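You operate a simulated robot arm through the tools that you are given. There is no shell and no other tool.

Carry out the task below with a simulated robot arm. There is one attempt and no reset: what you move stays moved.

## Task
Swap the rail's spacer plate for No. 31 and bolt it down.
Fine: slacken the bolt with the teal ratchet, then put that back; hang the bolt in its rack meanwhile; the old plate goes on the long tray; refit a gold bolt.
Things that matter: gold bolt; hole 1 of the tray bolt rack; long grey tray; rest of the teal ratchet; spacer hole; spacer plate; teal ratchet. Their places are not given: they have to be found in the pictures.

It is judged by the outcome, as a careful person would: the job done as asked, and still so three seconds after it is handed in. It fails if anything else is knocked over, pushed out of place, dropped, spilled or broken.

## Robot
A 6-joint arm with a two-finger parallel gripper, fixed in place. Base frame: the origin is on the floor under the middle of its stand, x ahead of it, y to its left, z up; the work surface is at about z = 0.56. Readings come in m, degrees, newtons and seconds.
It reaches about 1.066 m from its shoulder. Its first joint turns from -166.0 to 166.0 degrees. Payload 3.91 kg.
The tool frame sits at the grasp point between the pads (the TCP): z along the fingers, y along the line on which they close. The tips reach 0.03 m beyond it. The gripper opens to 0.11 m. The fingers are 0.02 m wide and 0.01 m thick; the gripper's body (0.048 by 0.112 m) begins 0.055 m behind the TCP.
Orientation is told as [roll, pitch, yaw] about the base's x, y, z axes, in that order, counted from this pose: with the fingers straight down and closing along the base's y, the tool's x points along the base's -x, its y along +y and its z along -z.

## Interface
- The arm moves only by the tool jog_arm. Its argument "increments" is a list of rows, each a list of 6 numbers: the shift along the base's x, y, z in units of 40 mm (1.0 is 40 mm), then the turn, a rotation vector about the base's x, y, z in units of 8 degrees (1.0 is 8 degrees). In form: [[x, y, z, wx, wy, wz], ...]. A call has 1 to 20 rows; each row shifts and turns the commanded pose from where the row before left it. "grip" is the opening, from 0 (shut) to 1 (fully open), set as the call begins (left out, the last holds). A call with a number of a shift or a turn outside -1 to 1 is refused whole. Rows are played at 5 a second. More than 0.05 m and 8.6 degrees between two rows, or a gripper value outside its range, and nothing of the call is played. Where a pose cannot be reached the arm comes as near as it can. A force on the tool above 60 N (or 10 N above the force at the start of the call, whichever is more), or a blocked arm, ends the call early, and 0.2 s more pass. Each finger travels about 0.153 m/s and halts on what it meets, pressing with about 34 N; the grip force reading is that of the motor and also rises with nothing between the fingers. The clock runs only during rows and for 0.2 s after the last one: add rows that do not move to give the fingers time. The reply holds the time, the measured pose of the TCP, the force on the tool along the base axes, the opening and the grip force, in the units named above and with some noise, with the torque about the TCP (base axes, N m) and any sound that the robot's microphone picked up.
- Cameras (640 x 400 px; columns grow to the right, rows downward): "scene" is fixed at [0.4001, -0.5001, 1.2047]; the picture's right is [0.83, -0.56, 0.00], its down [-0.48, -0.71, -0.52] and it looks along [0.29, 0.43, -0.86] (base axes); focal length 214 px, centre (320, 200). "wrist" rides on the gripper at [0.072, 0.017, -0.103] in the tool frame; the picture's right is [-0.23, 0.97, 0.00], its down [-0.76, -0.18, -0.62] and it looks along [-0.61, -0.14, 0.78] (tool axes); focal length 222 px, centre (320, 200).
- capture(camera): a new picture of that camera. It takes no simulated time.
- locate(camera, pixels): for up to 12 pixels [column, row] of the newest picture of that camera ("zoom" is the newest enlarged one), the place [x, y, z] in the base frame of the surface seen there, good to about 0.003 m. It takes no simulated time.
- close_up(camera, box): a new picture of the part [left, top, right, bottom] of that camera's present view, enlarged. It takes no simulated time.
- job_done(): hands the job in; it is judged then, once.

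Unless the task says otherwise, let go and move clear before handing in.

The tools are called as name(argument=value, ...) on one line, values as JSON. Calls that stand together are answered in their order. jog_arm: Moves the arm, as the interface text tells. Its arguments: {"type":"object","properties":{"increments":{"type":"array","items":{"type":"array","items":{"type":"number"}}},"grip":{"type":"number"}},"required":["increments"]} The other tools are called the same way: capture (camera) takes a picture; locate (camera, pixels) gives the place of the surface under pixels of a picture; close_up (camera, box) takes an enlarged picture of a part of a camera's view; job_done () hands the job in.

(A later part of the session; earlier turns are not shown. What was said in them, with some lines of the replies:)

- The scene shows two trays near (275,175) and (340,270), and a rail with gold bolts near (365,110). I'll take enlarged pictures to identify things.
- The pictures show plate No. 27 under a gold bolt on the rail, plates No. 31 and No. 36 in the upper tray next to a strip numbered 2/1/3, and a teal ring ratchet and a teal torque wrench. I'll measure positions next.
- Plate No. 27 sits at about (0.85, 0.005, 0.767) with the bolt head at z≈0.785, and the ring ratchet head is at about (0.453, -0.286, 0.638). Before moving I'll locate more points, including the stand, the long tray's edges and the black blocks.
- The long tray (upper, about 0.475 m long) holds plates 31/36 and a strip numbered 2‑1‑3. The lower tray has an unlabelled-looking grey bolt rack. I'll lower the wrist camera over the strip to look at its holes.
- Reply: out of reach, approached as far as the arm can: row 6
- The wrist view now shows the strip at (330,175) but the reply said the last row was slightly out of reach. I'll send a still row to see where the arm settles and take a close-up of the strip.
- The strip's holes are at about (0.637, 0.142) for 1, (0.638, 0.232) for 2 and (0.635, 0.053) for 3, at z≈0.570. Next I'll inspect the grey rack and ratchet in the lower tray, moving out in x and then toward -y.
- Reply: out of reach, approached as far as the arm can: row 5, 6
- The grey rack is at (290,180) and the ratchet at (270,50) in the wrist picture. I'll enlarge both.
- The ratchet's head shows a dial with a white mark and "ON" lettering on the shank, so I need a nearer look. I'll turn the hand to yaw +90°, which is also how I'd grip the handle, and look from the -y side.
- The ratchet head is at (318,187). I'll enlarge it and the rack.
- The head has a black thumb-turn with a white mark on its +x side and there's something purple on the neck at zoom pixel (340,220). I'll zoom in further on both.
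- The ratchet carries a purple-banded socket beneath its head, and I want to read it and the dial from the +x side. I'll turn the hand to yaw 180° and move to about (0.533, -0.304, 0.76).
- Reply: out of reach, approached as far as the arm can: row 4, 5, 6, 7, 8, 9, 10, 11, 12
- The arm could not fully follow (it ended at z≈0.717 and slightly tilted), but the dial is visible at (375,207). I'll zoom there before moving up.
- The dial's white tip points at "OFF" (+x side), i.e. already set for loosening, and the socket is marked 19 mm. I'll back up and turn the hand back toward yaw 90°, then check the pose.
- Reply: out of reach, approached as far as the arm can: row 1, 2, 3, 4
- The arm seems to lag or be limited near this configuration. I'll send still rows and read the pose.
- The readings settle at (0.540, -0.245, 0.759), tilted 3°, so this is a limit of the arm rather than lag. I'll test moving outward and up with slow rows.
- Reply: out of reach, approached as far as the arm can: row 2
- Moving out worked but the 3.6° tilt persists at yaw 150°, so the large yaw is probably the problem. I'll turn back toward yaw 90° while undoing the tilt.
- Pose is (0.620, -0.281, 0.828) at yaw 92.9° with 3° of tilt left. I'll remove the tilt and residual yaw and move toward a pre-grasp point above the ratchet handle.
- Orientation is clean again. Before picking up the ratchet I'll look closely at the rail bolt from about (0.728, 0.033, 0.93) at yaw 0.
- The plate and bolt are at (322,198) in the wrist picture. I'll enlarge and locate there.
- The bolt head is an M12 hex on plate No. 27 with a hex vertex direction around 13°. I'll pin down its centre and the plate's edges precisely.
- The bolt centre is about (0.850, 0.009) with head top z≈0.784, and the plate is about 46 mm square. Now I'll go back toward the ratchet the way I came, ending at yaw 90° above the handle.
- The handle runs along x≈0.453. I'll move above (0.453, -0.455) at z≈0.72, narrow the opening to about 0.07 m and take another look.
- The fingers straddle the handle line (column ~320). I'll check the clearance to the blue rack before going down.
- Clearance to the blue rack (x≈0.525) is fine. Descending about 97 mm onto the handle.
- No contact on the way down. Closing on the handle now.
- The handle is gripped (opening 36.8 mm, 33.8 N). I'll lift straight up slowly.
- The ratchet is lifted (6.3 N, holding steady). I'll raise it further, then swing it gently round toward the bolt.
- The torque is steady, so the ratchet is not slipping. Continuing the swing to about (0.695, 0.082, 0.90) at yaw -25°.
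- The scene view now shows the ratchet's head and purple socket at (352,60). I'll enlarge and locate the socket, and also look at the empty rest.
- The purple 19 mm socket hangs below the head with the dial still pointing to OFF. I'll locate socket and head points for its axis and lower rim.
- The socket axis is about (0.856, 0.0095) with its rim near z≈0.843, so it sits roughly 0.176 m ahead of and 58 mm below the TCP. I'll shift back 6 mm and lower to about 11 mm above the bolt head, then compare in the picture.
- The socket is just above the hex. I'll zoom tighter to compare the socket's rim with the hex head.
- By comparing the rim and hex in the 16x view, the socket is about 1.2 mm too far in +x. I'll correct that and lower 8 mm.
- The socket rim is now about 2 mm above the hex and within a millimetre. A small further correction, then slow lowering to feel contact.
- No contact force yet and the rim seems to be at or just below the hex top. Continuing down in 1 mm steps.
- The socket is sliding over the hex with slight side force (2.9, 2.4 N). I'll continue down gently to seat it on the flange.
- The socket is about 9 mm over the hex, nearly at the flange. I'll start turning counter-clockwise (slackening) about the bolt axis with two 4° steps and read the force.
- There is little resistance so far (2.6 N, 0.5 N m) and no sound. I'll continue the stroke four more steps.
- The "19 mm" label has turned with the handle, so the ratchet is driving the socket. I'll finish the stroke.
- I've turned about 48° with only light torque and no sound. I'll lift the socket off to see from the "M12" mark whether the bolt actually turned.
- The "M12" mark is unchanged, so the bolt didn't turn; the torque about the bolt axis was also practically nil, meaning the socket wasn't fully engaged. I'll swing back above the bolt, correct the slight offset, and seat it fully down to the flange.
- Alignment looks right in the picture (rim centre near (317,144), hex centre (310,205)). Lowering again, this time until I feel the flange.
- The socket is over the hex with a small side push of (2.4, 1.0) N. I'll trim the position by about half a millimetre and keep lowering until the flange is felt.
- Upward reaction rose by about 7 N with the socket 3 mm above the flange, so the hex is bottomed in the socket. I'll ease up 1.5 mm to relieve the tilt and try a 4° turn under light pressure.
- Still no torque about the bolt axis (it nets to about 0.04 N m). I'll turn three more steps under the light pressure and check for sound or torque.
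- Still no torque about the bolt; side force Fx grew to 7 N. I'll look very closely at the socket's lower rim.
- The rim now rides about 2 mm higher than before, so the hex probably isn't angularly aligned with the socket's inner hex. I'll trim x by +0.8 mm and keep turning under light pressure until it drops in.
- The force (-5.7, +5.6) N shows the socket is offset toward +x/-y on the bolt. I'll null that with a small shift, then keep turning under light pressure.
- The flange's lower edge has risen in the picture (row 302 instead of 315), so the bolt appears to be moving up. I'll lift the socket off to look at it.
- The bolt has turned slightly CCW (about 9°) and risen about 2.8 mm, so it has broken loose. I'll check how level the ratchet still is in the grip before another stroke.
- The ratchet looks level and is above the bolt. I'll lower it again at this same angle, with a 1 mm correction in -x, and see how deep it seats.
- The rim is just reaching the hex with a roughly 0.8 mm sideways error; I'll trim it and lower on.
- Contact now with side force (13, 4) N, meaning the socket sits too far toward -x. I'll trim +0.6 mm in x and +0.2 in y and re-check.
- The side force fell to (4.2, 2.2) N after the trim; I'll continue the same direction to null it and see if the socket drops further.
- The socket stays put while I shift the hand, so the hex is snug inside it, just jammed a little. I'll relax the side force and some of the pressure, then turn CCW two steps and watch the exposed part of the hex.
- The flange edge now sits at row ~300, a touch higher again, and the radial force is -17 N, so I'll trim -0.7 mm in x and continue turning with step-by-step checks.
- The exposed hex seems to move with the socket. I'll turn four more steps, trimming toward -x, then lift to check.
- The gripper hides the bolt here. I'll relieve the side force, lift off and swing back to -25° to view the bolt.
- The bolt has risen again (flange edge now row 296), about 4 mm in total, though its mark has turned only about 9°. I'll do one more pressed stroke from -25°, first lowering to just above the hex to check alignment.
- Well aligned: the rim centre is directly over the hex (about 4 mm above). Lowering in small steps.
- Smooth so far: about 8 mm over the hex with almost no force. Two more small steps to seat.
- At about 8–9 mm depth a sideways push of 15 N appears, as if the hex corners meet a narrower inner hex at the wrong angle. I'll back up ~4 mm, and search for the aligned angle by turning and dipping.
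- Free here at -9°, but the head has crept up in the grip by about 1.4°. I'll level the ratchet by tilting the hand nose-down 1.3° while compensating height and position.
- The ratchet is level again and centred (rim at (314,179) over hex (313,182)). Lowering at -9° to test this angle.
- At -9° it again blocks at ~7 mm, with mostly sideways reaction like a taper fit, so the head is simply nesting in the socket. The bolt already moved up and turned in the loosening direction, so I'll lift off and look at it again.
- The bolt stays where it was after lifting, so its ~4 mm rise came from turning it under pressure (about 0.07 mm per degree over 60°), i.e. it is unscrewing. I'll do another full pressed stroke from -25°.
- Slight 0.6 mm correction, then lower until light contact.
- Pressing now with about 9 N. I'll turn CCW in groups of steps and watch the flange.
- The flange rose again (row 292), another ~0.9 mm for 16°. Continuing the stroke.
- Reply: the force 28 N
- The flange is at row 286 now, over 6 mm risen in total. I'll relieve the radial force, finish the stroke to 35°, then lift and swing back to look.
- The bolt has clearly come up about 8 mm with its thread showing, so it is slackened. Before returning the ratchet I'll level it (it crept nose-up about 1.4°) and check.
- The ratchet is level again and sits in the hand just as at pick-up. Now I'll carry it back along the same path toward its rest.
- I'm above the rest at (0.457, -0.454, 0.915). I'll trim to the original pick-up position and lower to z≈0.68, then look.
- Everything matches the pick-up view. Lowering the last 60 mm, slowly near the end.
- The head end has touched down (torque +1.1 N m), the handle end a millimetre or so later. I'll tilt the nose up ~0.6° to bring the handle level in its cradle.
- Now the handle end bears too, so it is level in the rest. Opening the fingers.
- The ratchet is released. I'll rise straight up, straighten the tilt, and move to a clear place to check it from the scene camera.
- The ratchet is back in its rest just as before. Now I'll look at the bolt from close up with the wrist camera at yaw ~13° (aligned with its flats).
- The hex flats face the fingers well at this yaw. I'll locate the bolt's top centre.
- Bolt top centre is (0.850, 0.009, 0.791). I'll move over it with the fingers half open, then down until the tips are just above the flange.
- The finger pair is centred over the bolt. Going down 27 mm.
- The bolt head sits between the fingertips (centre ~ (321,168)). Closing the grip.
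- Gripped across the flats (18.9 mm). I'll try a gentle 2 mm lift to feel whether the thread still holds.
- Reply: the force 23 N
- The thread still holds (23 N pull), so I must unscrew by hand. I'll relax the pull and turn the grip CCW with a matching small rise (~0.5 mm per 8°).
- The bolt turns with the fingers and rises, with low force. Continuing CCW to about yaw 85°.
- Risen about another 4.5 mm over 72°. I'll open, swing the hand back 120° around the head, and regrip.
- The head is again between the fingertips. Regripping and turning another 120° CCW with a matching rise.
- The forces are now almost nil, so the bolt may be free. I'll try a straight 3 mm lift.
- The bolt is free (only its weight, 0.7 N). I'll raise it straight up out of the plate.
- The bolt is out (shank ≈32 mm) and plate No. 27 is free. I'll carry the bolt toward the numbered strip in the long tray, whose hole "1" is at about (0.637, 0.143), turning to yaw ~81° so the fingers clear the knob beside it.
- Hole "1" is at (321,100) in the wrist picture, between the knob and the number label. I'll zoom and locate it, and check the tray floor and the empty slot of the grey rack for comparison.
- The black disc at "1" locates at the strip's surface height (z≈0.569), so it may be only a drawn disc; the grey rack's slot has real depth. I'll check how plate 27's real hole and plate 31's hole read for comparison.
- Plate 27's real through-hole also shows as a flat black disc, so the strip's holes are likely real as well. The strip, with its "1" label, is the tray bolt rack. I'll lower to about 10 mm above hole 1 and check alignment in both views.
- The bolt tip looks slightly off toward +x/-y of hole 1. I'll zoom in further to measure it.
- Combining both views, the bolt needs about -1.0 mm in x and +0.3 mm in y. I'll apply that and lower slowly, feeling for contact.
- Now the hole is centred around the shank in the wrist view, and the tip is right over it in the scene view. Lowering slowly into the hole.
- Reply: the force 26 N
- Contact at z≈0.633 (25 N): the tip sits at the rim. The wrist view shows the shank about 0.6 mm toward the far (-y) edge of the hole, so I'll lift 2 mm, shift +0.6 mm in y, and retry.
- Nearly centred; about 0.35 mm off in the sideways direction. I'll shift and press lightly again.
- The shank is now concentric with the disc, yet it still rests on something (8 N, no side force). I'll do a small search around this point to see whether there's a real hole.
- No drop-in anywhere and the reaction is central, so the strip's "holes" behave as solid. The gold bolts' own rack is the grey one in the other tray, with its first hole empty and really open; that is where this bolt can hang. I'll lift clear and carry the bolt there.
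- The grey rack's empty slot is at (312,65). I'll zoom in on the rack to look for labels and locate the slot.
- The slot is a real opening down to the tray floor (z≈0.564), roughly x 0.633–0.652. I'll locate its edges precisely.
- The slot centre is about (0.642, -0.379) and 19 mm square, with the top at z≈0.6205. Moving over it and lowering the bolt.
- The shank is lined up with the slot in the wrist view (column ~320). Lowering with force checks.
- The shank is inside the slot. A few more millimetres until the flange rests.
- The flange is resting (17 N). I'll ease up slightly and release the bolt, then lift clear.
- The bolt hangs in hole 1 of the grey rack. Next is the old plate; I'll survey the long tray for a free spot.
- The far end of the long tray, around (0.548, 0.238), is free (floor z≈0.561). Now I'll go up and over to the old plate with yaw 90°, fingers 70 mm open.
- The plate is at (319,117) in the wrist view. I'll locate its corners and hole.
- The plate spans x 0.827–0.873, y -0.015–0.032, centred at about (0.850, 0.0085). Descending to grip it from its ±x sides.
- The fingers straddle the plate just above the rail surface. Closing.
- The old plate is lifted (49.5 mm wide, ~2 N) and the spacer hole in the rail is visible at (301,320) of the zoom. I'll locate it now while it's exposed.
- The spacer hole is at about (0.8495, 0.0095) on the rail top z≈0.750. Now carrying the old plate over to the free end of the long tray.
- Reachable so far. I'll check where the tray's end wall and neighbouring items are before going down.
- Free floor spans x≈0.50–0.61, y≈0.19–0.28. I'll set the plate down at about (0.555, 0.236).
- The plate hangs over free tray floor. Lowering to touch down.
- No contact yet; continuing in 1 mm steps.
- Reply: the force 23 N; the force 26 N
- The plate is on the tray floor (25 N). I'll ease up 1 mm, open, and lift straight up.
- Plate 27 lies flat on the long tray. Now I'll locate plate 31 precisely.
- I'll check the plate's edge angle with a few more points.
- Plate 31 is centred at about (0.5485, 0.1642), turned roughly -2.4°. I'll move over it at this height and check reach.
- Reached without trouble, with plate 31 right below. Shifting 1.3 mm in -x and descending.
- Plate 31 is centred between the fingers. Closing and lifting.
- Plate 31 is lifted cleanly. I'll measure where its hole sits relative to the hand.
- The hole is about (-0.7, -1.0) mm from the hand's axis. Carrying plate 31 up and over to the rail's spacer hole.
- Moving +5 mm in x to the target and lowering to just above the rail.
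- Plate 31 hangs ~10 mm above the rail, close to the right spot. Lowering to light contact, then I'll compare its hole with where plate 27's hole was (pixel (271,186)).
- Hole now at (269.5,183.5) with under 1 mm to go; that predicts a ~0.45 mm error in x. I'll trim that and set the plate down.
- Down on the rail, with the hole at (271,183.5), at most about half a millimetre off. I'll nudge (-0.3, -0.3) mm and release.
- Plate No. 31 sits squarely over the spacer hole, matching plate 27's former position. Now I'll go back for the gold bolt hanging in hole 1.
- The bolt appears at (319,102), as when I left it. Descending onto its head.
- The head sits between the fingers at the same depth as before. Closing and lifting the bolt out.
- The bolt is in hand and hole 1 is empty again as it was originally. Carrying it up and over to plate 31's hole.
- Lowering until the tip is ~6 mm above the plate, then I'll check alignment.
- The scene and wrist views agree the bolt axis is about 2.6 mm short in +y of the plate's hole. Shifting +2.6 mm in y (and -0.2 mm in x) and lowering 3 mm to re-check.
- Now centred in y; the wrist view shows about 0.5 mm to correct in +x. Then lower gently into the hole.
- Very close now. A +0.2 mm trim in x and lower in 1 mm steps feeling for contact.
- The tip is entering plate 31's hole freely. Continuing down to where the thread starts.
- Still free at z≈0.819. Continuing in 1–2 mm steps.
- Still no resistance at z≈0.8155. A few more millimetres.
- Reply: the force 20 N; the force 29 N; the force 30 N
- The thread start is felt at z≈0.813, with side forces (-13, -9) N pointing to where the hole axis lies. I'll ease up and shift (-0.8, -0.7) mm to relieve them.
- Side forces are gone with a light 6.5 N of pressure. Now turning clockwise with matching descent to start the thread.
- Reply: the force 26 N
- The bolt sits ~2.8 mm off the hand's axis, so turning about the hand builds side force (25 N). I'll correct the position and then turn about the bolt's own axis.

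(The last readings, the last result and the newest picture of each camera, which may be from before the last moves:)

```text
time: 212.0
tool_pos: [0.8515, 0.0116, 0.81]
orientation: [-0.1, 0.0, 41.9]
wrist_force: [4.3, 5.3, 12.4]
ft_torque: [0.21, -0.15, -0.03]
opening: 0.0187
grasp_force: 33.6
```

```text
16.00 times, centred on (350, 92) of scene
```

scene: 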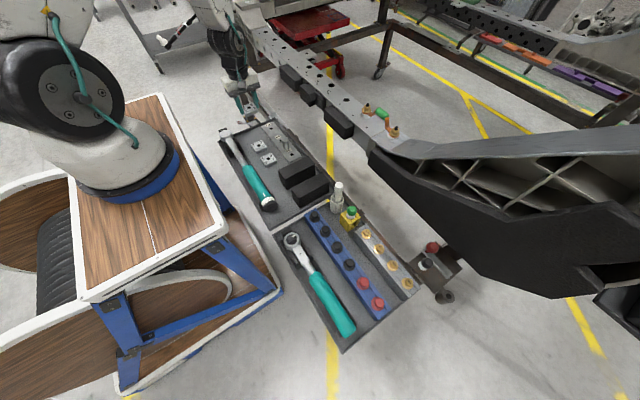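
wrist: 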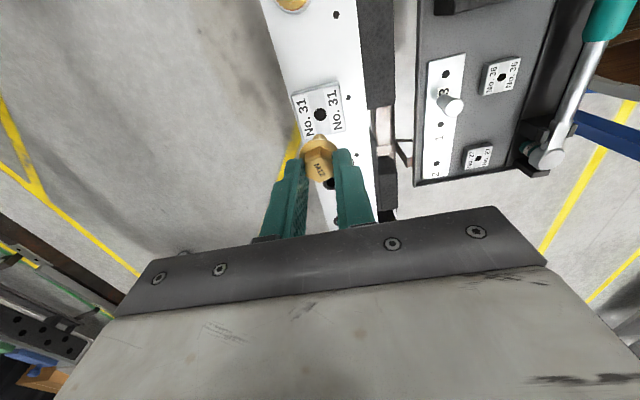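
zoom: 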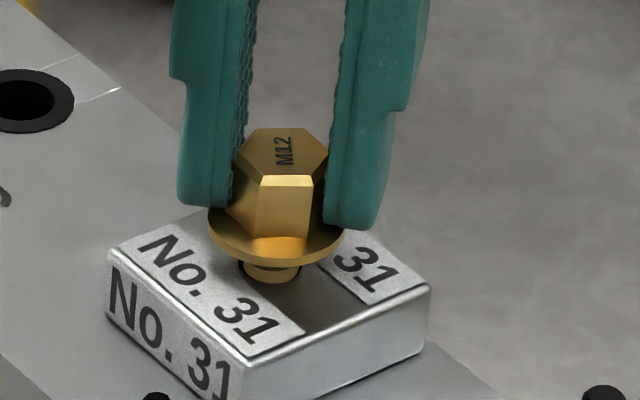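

The bolt is going in (flange edge now row 268). Continuing the clockwise turn.

jog_arm(increments=[[0.006, -0.0077, -0.01, 0, 0, -1], [0.0049, -0.0085, -0.01, 0, 0, -1], [0.0036, -0.0091, -0.012, 0, 0, -1], [0, 0, 0, 0, 0, 0]])

jog_arm(increments=[[0.0023, -0.0095, -0.012, 0, 0, -1], [0.001, -0.0097, -0.012, 0, 0, -1], [0, 0, 0, 0, 0, 0]])

close_up(camera="scene", box=[335, 80, 365, 103])

```text
time: 213.0
tool_pos: [0.8525, 0.0111, 0.8079]
orientation: [-0.1, 0.0, 17.8]
wrist_force: [-0.2, 4.6, 11.0]
ft_torque: [0.21, -0.05, 0.0]
opening: 0.0185
grasp_force: 34.0
```

```text
time: 213.8
tool_pos: [0.852, 0.0102, 0.8065]
orientation: [0.0, 0.0, 1.8]
wrist_force: [-2.9, 6.5, 11.8]
ft_torque: [0.2, 0.07, -0.01]
opening: 0.0187
grasp_force: 33.6
```

```text
16.00 times, centred on (350, 92) of scene
```

zoom: 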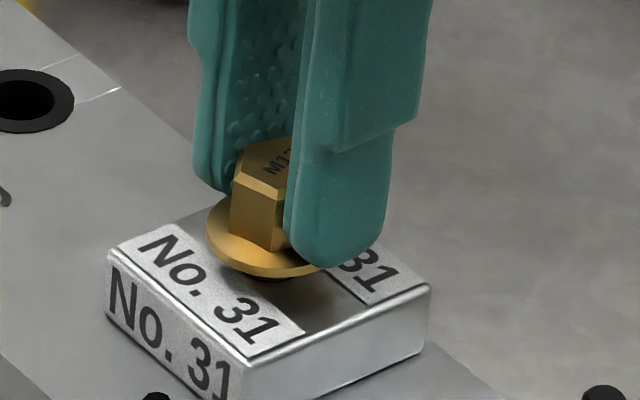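

The flange is at row ~278, still descending. Five more steps.

jog_arm(increments=[[-0.0004, -0.0098, -0.012, 0, 0, -1], [-0.0017, -0.0096, -0.012, 0, 0, -1], [-0.003, -0.0093, -0.012, 0, 0, -1], [0, 0, 0, 0, 0, 0]])

jog_arm(increments=[[-0.0043, -0.0088, -0.012, 0, 0, -1], [-0.0055, -0.0081, -0.012, 0, 0, -1], [0, 0, 0, 0, 0, 0]])

close_up(camera="scene", box=[335, 80, 365, 103])

```text
time: 214.8
tool_pos: [0.8514, 0.0093, 0.8038]
orientation: [-0.2, 0.0, -22.2]
wrist_force: [-3.5, 11.7, 7.7]
ft_torque: [0.27, 0.05, 0.0]
opening: 0.0188
grasp_force: 33.7
```

```text
time: 215.6
tool_pos: [0.8508, 0.0083, 0.8038]
orientation: [-0.1, 0.0, -38.2]
wrist_force: [-1.4, 13.9, 5.7]
ft_torque: [0.35, 0.06, -0.06]
opening: 0.0188
grasp_force: 34.4
```

```text
16.00 times, centred on (350, 92) of scene
```

zoom: 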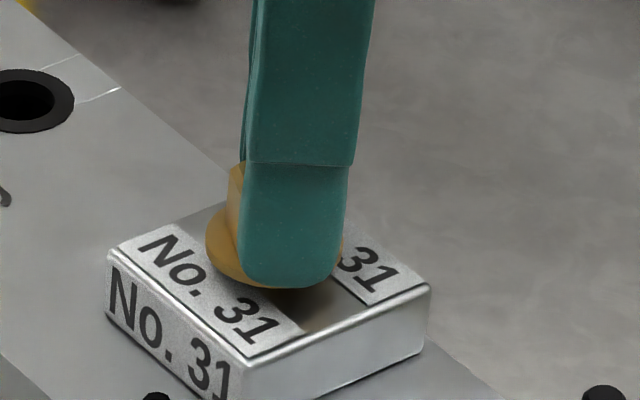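

About 128° in, with roughly 4 mm left to go. I'll release, swing back 120° around the head and regrip centred on the bolt.

jog_arm(increments=[[0, 0.01, 0, 0, 0, 0], [0, 0, 0, 0, 0, 0]])

jog_arm(increments=[[0, 0, 0, 0, 0, 0], [0, 0, 0, 0, 0, 0], [-0.02, 0.02, 0.03, 0, 0, 0], [-0.02, 0.02, 0, 0, 0, 1], [0, 0, 0, 0, 0, 1], [0, 0, 0, 0, 0, 1], [0, 0, 0, 0, 0, 1], [0, 0, 0, 0, 0, 1], [0, 0, 0, 0, 0, 1], [0, 0, 0, 0, 0, 1], [0, 0, 0, 0, 0, 1], [0, 0, 0, 0, 0, 1], [0, 0, 0, 0, 0, 1], [0, 0, 0, 0, 0, 1], [0, 0, 0, 0, 0, 1], [0, 0, 0, 0, 0, 1], [0, 0, 0, 0, 0, 1], [0, 0, 0, 0, 0, 1], [0, 0, 0, 0, 0, 0]], grip=0.45)

close_up(camera="scene", box=[335, 80, 365, 103])

close_up(camera="wrist", box=[270, 90, 370, 200])

```text
time: 216.2
tool_pos: [0.8518, 0.0083, 0.8047]
orientation: [-0.1, -0.1, -38.1]
wrist_force: [0.4, 12.3, 4.3]
ft_torque: [0.36, -0.01, -0.01]
opening: 0.0186
grasp_force: 34.2
```

```text
time: 220.2
tool_pos: [0.85, 0.0098, 0.8056]
orientation: [-0.1, 0.0, 82.0]
wrist_force: [0.3, -0.3, -0.2]
ft_torque: [0.02, 0.03, -0.04]
opening: 0.0497
grasp_force: 0.0
```

```text
16.00 times, centred on (350, 92) of scene
```

zoom: 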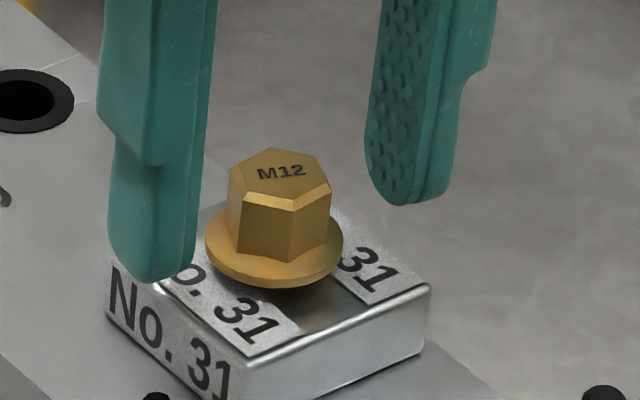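

```text
3.64 times, centred on (320, 145) of wrist
```

zoom: 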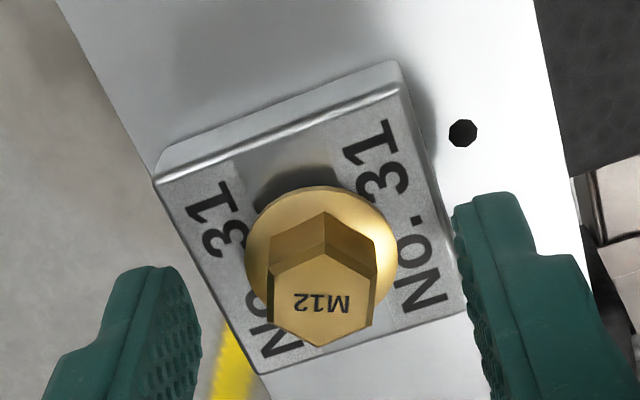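

The bolt is about 4 mm from seated and plate 31 hasn't shifted. Regripping and turning clockwise further.

jog_arm(increments=[[0, 0, -0.01, 0, 0, 0], [0, 0, 0, 0, 0, 0], [0, 0, 0, 0, 0, 0]], grip=0)

jog_arm(increments=[[0, 0, -0.012, 0, 0, -1], [0, 0, -0.012, 0, 0, -1], [0, 0, 0, 0, 0, 0]])

jog_arm(increments=[[0, 0, -0.012, 0, 0, -1], [0, 0, -0.012, 0, 0, -1], [0, 0, 0, 0, 0, 0]])

close_up(camera="scene", box=[335, 80, 365, 103])

```text
time: 221.0
tool_pos: [0.8507, 0.0097, 0.8039]
orientation: [-0.1, 0.0, 81.9]
wrist_force: [-4.1, -2.0, 5.2]
ft_torque: [-0.02, 0.13, -0.01]
opening: 0.0188
grasp_force: 33.9
```

```text
time: 221.8
tool_pos: [0.8503, 0.01, 0.8036]
orientation: [0.0, 0.0, 65.8]
wrist_force: [-6.1, 1.0, 8.4]
ft_torque: [0.01, 0.17, 0.0]
opening: 0.0184
grasp_force: 33.7
```

```text
time: 222.6
tool_pos: [0.8499, 0.0096, 0.801]
orientation: [-0.1, 0.0, 49.7]
wrist_force: [-5.7, -0.3, 10.9]
ft_torque: [0.01, 0.18, 0.02]
opening: 0.0183
grasp_force: 33.9
```

```text
16.00 times, centred on (350, 92) of scene
```

zoom: 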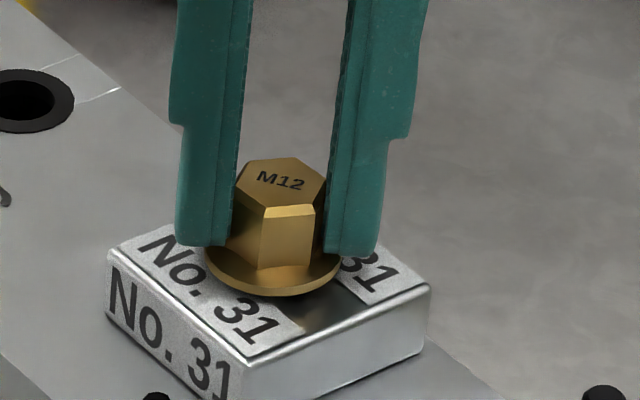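

Flange at row 297, about 10 pixels from seated. Continuing with a slightly slower descent.

jog_arm(increments=[[0.003, 0, -0.009, 0, 0, -1], [0, 0, -0.009, 0, 0, -1], [0, 0, 0, 0, 0, 0]])

jog_arm(increments=[[0, 0, -0.011, 0, 0, -1], [0, 0, -0.011, 0, 0, -1], [0, 0, 0, 0, 0, 0]])

close_up(camera="scene", box=[335, 80, 365, 103])

```text
time: 223.4
tool_pos: [0.8503, 0.0104, 0.8012]
orientation: [0.0, 0.0, 33.8]
wrist_force: [-6.3, 0.2, 4.5]
ft_torque: [0.06, 0.07, 0.0]
opening: 0.0189
grasp_force: 34.1
```

```text
time: 224.2
tool_pos: [0.8497, 0.0097, 0.8001]
orientation: [-0.2, 0.0, 17.8]
wrist_force: [-7.1, 1.0, 0.4]
ft_torque: [0.05, 0.06, 0.03]
opening: 0.0184
grasp_force: 33.8
```

```text
16.00 times, centred on (350, 92) of scene
```

zoom: 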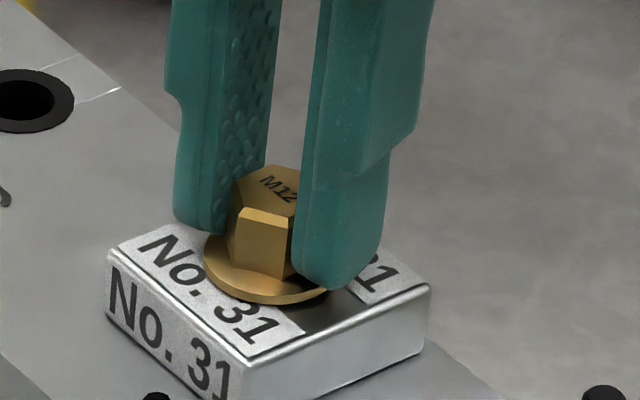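

Nearly seated (row ~304). Continuing to turn until the torque rises.

jog_arm(increments=[[-0.003, 0, -0.012, 0, 0, -1], [0, 0, 0, 0, 0, 0]])

jog_arm(increments=[[0, 0, -0.012, 0, 0, -1], [0, 0, 0, 0, 0, 0]])

jog_arm(increments=[[0, 0, -0.01, 0, 0, -1], [0, 0, 0, 0, 0, 0]])

close_up(camera="scene", box=[335, 80, 365, 103])

```text
time: 224.8
tool_pos: [0.8492, 0.0096, 0.8009]
orientation: [-0.1, -0.1, 9.8]
wrist_force: [-6.9, 1.4, 0.4]
ft_torque: [0.01, 0.18, 0.03]
opening: 0.0189
grasp_force: 34.0
```

```text
time: 225.4
tool_pos: [0.8499, 0.0097, 0.7993]
orientation: [-0.1, -0.1, 1.8]
wrist_force: [-2.8, 1.4, 2.2]
ft_torque: [0.04, 0.17, 0.22]
opening: 0.0187
grasp_force: 34.4
```

```text
time: 226.0
tool_pos: [0.8505, 0.0088, 0.7995]
orientation: [-0.1, -0.2, -6.2]
wrist_force: [1.4, 4.2, 3.5]
ft_torque: [0.24, -0.05, 0.14]
opening: 0.019
grasp_force: 34.4
```

```text
16.00 times, centred on (350, 92) of scene
```

zoom: 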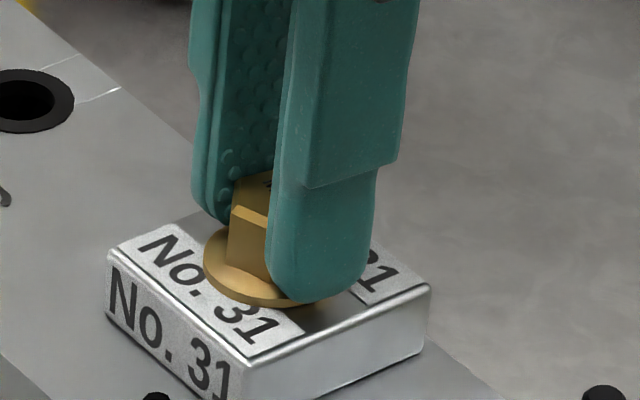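

Resistance appears (about 0.2 N m) and the flange is at row ~307, i.e. seated. One more nudge to snug it.

jog_arm(increments=[[0, 0, 0, 0, 0, -1], [0, 0, 0, 0, 0, 0]])

jog_arm(increments=[[0, 0, 0, 0, 0, -1], [0, 0, 0, 0, 0, 0]])

close_up(camera="scene", box=[335, 80, 365, 103])

```text
time: 226.6
tool_pos: [0.8496, 0.0097, 0.7979]
orientation: [-0.1, -0.1, -14.2]
wrist_force: [-0.5, 2.4, 4.2]
ft_torque: [0.05, 0.03, 0.03]
opening: 0.0188
grasp_force: 33.6
```

```text
time: 227.2
tool_pos: [0.8494, 0.0103, 0.7986]
orientation: [-0.1, 0.0, -22.2]
wrist_force: [-0.4, 2.7, 4.2]
ft_torque: [0.1, 0.05, 0.09]
opening: 0.0189
grasp_force: 34.1
```

```text
16.00 times, centred on (350, 92) of scene
```

zoom: 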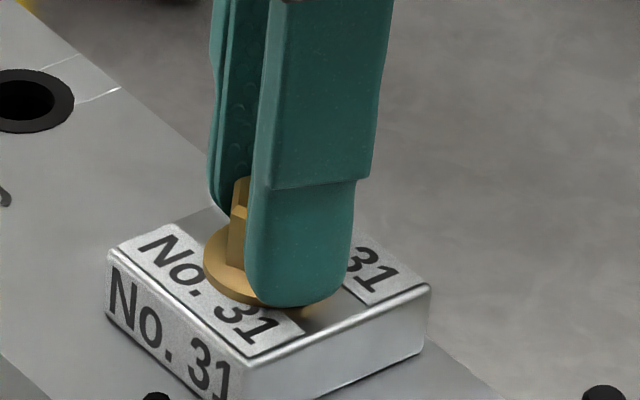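

Torque remains small. I'll open and swing away to inspect whether the flange is flush on the plate.

jog_arm(increments=[[0, 0, 0, 0, 0, 0], [0, 0, 0, 0, 0, 0], [0, 0, 0.02, 0, 0, 0], [0, 0, 0, 0, 0, 1], [0, 0, 0, 0, 0, 1], [0, 0, 0, 0, 0, 1], [0, 0, 0, 0, 0, 1], [0, 0, 0, 0, 0, 1], [0, 0, 0, 0, 0, 1], [0, 0, 0, 0, 0, 1], [0, 0, 0, 0, 0, 1], [0, 0, 0, 0, 0, 1], [0, 0, 0, 0, 0, 1], [0, 0, 0, 0, 0, 1], [0, 0, 0, 0, 0, 1], [0, 0, 0, 0, 0, 1], [0, 0, 0, 0, 0, 0]], grip=0.45)

close_up(camera="scene", box=[335, 80, 365, 103])

close_up(camera="wrist", box=[280, 110, 360, 200])

```text
time: 230.8
tool_pos: [0.8508, 0.01, 0.8004]
orientation: [-0.2, 0.0, 82.1]
wrist_force: [-0.1, -0.4, 0.7]
ft_torque: [0.0, -0.01, 0.0]
opening: 0.0494
grasp_force: 0.0
```

```text
16.00 times, centred on (350, 92) of scene
```

zoom: 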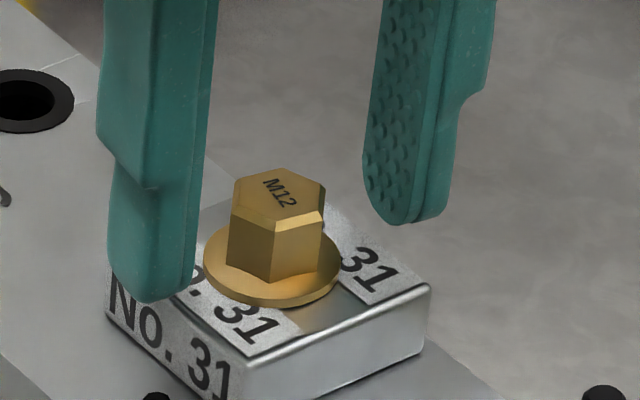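

```text
4.44 times, centred on (320, 155) of wrist
```

zoom: 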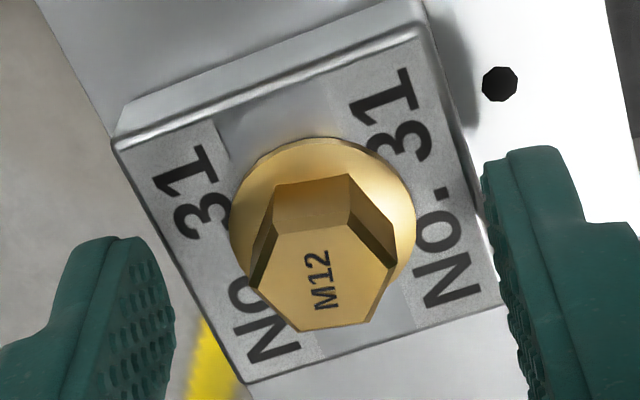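

The flange looks flush (row 308, the same level as the original bolt). I'll regrip at a matching flat angle (yaw 38°) and turn on to confirm it's snug.

jog_arm(increments=[[0, 0, 0, 0, 0, -1], [0, 0, 0, 0, 0, -1], [0, 0, 0, 0, 0, -1], [0, 0, 0, 0, 0, -1], [0, 0, 0, 0, 0, -1], [-0.01, 0, 0, 0, 0, -0.5], [0, 0, 0, 0, 0, 0]])

jog_arm(increments=[[0, 0, 0, 0, 0, 0], [0, 0, 0, 0, 0, 0], [0, 0, 0, 0, 0, 0]], grip=0)

jog_arm(increments=[[0, 0, 0, 0, 0, -1], [0, 0, 0, 0, 0, 0]])

jog_arm(increments=[[0, 0, 0, 0, 0, -1], [0, 0, 0, 0, 0, 0]])

jog_arm(increments=[[0, 0, 0, 0, 0, -1], [0, 0, 0, 0, 0, 0]])

close_up(camera="scene", box=[335, 80, 365, 103])

```text
time: 232.4
tool_pos: [0.8488, 0.0092, 0.8006]
orientation: [-0.1, 0.0, 37.8]
wrist_force: [0.1, 0.1, -0.2]
ft_torque: [-0.03, -0.01, 0.05]
opening: 0.0494
grasp_force: 0.0
```

```text
time: 233.2
tool_pos: [0.8492, 0.0094, 0.8013]
orientation: [-0.2, 0.1, 37.9]
wrist_force: [-0.1, -0.8, 0.3]
ft_torque: [0.01, 0.01, -0.1]
opening: 0.0187
grasp_force: 33.8
```

```text
time: 233.8
tool_pos: [0.8495, 0.0098, 0.7995]
orientation: [0.0, -0.1, 29.8]
wrist_force: [-0.7, 0.4, -0.6]
ft_torque: [0.0, 0.02, 0.25]
opening: 0.0188
grasp_force: 33.9
```

```text
time: 234.4
tool_pos: [0.8494, 0.0087, 0.7998]
orientation: [-0.1, -0.1, 21.8]
wrist_force: [-1.1, 2.3, 0.7]
ft_torque: [0.17, 0.09, 0.11]
opening: 0.0189
grasp_force: 33.9
```

```text
time: 235.0
tool_pos: [0.8503, 0.0103, 0.7994]
orientation: [-0.1, 0.1, 13.7]
wrist_force: [-0.2, -1.3, 3.2]
ft_torque: [0.03, 0.01, 0.01]
opening: 0.0189
grasp_force: 33.4
```

```text
16.00 times, centred on (350, 92) of scene
```

zoom: 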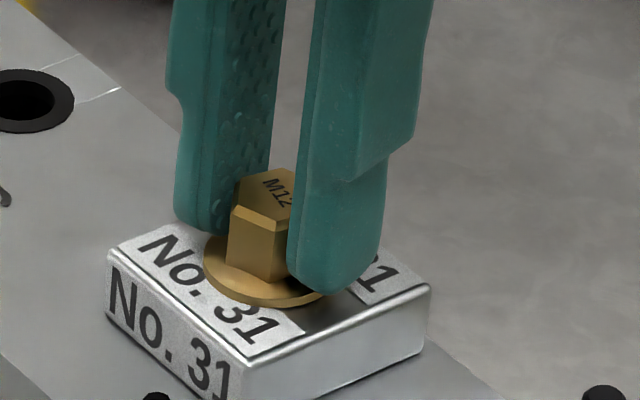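

The M12 mark no longer moves while the fingers slip at about 0.25 N m, so the bolt is seated hand-tight. I'll open, lift clear and check everything.

jog_arm(increments=[[0, 0, 0, 0, 0, 0], [0, 0, 0, 0, 0, 0], [0, 0, 0.2, 0, 0, 0], [0, 0, 0.5, 0, 0, 0], [0, 0, 0.8, 0, 0, 0], [0, 0, 0.8, 0, 0, 0], [-0.8, 0, 0.5, 0, 0, 0], [-0.8, 0, 0.5, 0, 0, 0], [-0.8, 0, 0.3, 0, 0, 0], [0, 0, 0, 0, 0, 0]], grip=0.5)

capture(camera="scene")

close_up(camera="scene", box=[335, 85, 365, 108])

close_up(camera="scene", box=[215, 110, 335, 225])

close_up(camera="scene", box=[270, 180, 430, 350])

```text
time: 237.2
tool_pos: [0.7531, 0.0101, 0.9436]
orientation: [-0.1, -0.1, 13.9]
wrist_force: [0.2, 0.6, 0.7]
ft_torque: [-0.01, 0.03, -0.05]
opening: 0.055
grasp_force: 0.2
```

```text
taken
```

scene: 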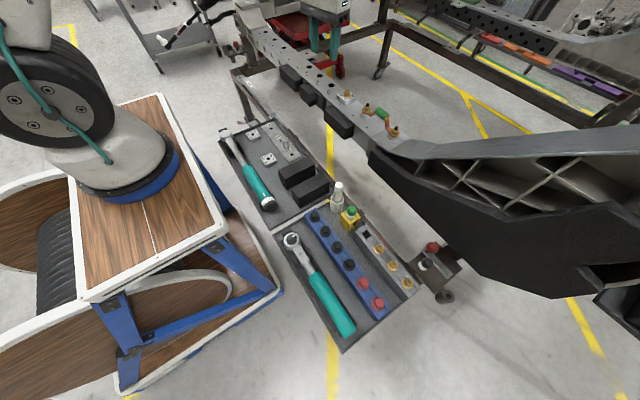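

```text
16.00 times, centred on (350, 96) of scene
```

zoom: 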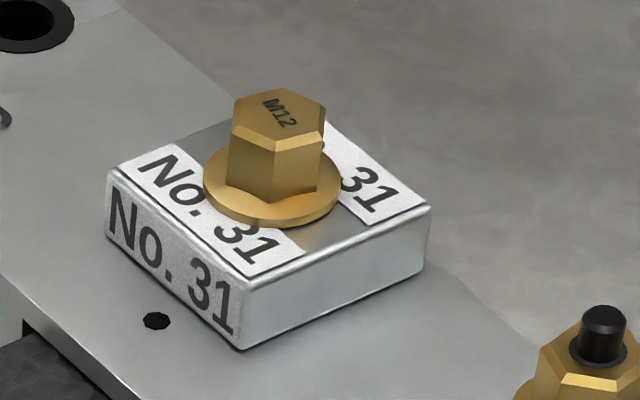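

```text
3.48 times, centred on (275, 168) of scene
```

zoom: 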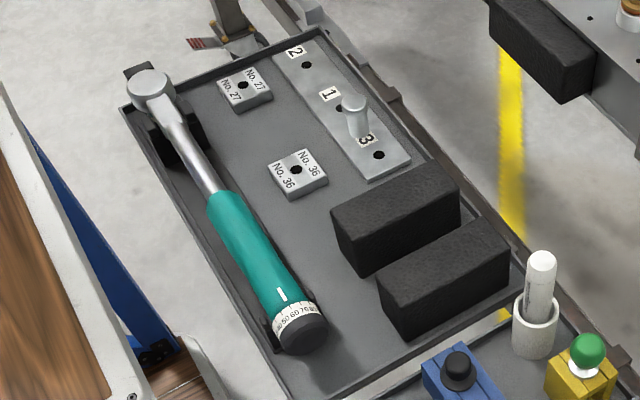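

```text
2.35 times, centred on (350, 265) of scene
```

zoom: 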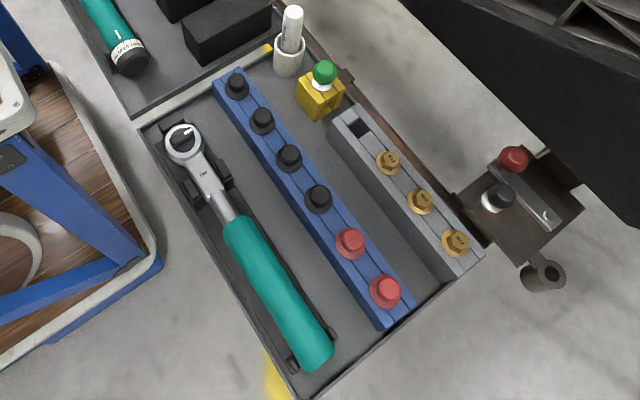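

The bolt is flush on No. 31, plate 27 lies on the long tray, and the racks look untouched. I'll compare the ratchet's position in its rest with the original view.

close_up(camera="scene", box=[275, 225, 365, 345])

locate(camera="zoom", pixels=[[228, 50], [300, 170], [400, 350], [245, 120], [285, 95], [375, 365], [437, 322]])

close_up(camera="scene", box=[278, 225, 318, 265])

close_up(camera="scene", box=[320, 300, 365, 345])

```text
3.33 times, centred on (320, 285) of scene
```

zoom: 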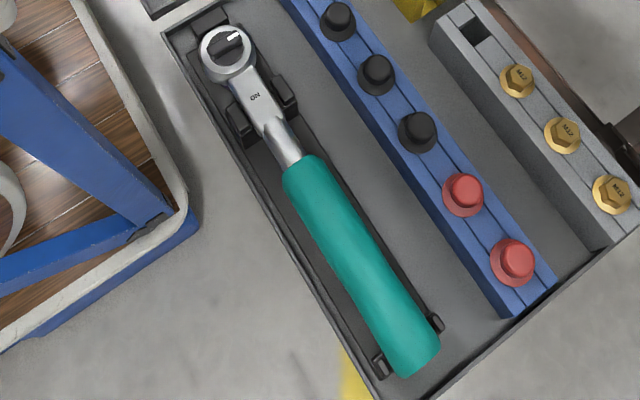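

```text
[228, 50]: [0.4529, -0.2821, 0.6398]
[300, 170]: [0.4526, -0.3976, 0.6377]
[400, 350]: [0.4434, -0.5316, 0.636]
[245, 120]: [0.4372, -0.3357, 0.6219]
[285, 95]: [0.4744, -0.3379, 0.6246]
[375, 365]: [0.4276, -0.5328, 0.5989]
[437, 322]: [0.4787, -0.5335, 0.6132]
```

```text
10.00 times, centred on (298, 245) of scene
```

zoom: 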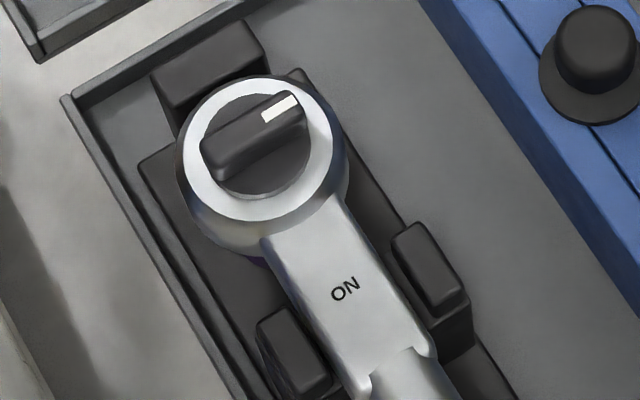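

```text
8.89 times, centred on (342, 322) of scene
```

zoom: 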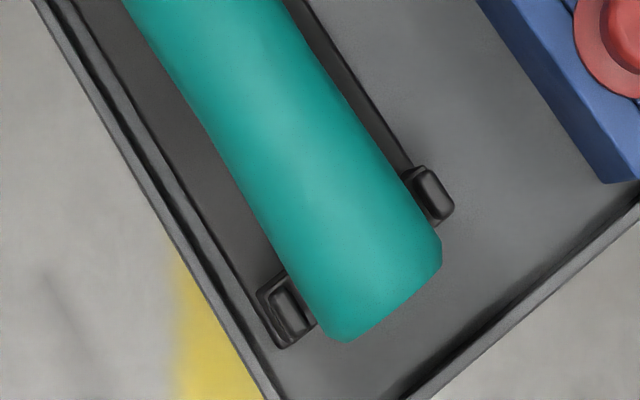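

The ratchet is properly in its cradle. I'll take one more close look at the bolt's seating with the wrist camera.

capture(camera="wrist")

close_up(camera="wrist", box=[290, 160, 350, 205])

locate(camera="zoom", pixels=[[330, 170], [300, 150], [280, 100], [240, 140], [400, 170], [260, 60], [340, 190]])

```text
taken
```

wrist: 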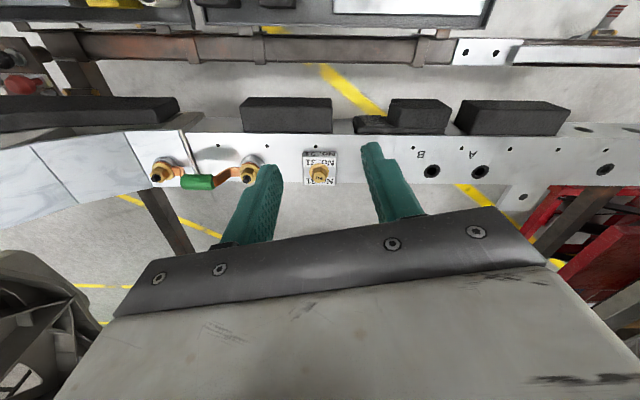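

```text
8.89 times, centred on (320, 182) of wrist
```

zoom: 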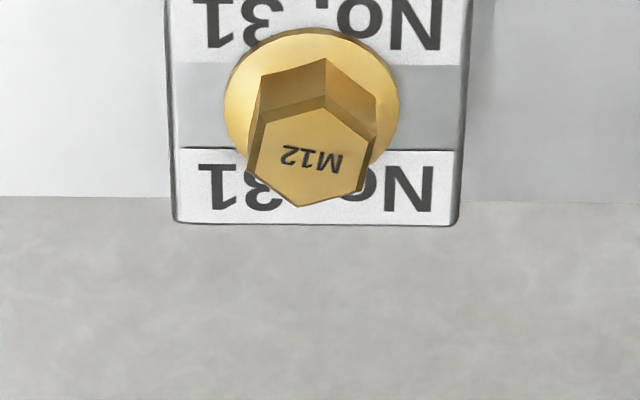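

```text
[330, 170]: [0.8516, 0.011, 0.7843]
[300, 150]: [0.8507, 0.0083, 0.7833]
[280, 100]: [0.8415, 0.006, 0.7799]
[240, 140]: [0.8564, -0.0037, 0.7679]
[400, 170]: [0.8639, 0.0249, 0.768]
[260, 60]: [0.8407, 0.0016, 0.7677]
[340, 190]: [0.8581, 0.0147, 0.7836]
```

The bolt head top reads z≈0.784 and plate 31's top z≈0.768, the same as the original seating, so it is fully down. I'll move the arm up and clear before handing in.

jog_arm(increments=[[-0.5, 0.2, 0.5, 0, 0, -0.3], [-0.6, 0.3, 0.5, 0, 0, -0.4], [-0.6, 0.3, 0.5, 0, 0, -0.4], [-0.6, 0.3, 0.5, 0, 0, -0.4], [-0.6, 0.3, 0.4, 0, 0, -0.2], [-0.5, 0.3, 0.4, 0, 0, 0], [0, 0, 0, 0, 0, 0]], grip=1)

capture(camera="scene")

capture(camera="wrist")

```text
time: 238.8
tool_pos: [0.6182, 0.0785, 1.0555]
orientation: [-0.1, 0.1, 0.2]
wrist_force: [0.3, -0.5, -0.5]
ft_torque: [-0.01, 0.01, -0.01]
opening: 0.11
grasp_force: 0.0
```

```text
taken
```

scene: 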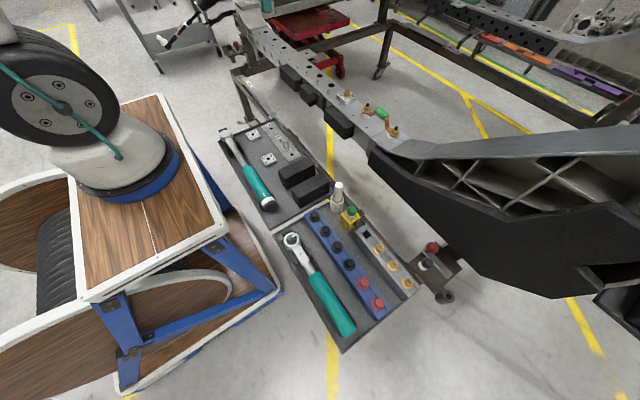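

```text
taken
```

wrist: 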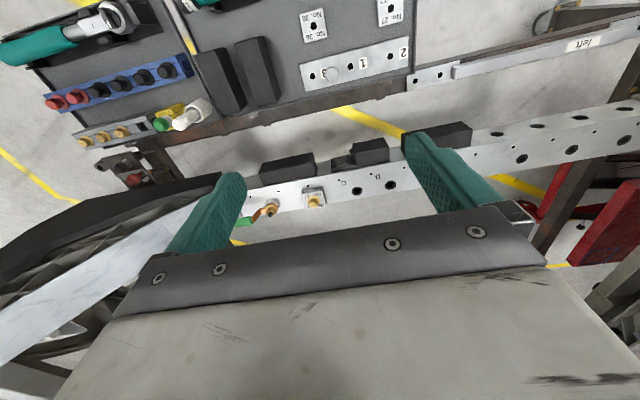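

The final pictures show plate No. 31 under a seated gold bolt on the rail (346,95). Plate 27 is on the long tray (252,133), the ratchet is in its rest, and the surrounding items are where they were. The arm is clear, so I'm handing the job in.

job_done()

```text
The job is handed in.
```

The spacer plate on the rail is now No. 31, held down by the original gold bolt. I've handed the job in, and no verdict has come back.

- **Slackening:** I used the teal ratchet with its dial at OFF. The first stroke slipped without turning the bolt, and pressing down on later strokes got it moving. I undid the rest with the gripper.
- **Ratchet:** It is back in its rest and sitting in the cradle, about 2–3 mm from where it started.
- **Hanging the bolt:** I first tried the hole marked "1" on the numbered strip in the long tray, but it behaved as solid. I took the first empty slot of the grey bolt rack in the other tray to be hole 1 and hung the bolt there. If you meant the strip, that step was not done as asked.
- **Old plate:** No. 27 is lying flat at the far end of the long tray.
- **Tightness:** The head sits at the same height as before. It is only hand-tight: the fingers slipped at about 0.25 N·m, and I did not tighten it with a tool.

In the final pictures nothing else looked knocked over or moved.
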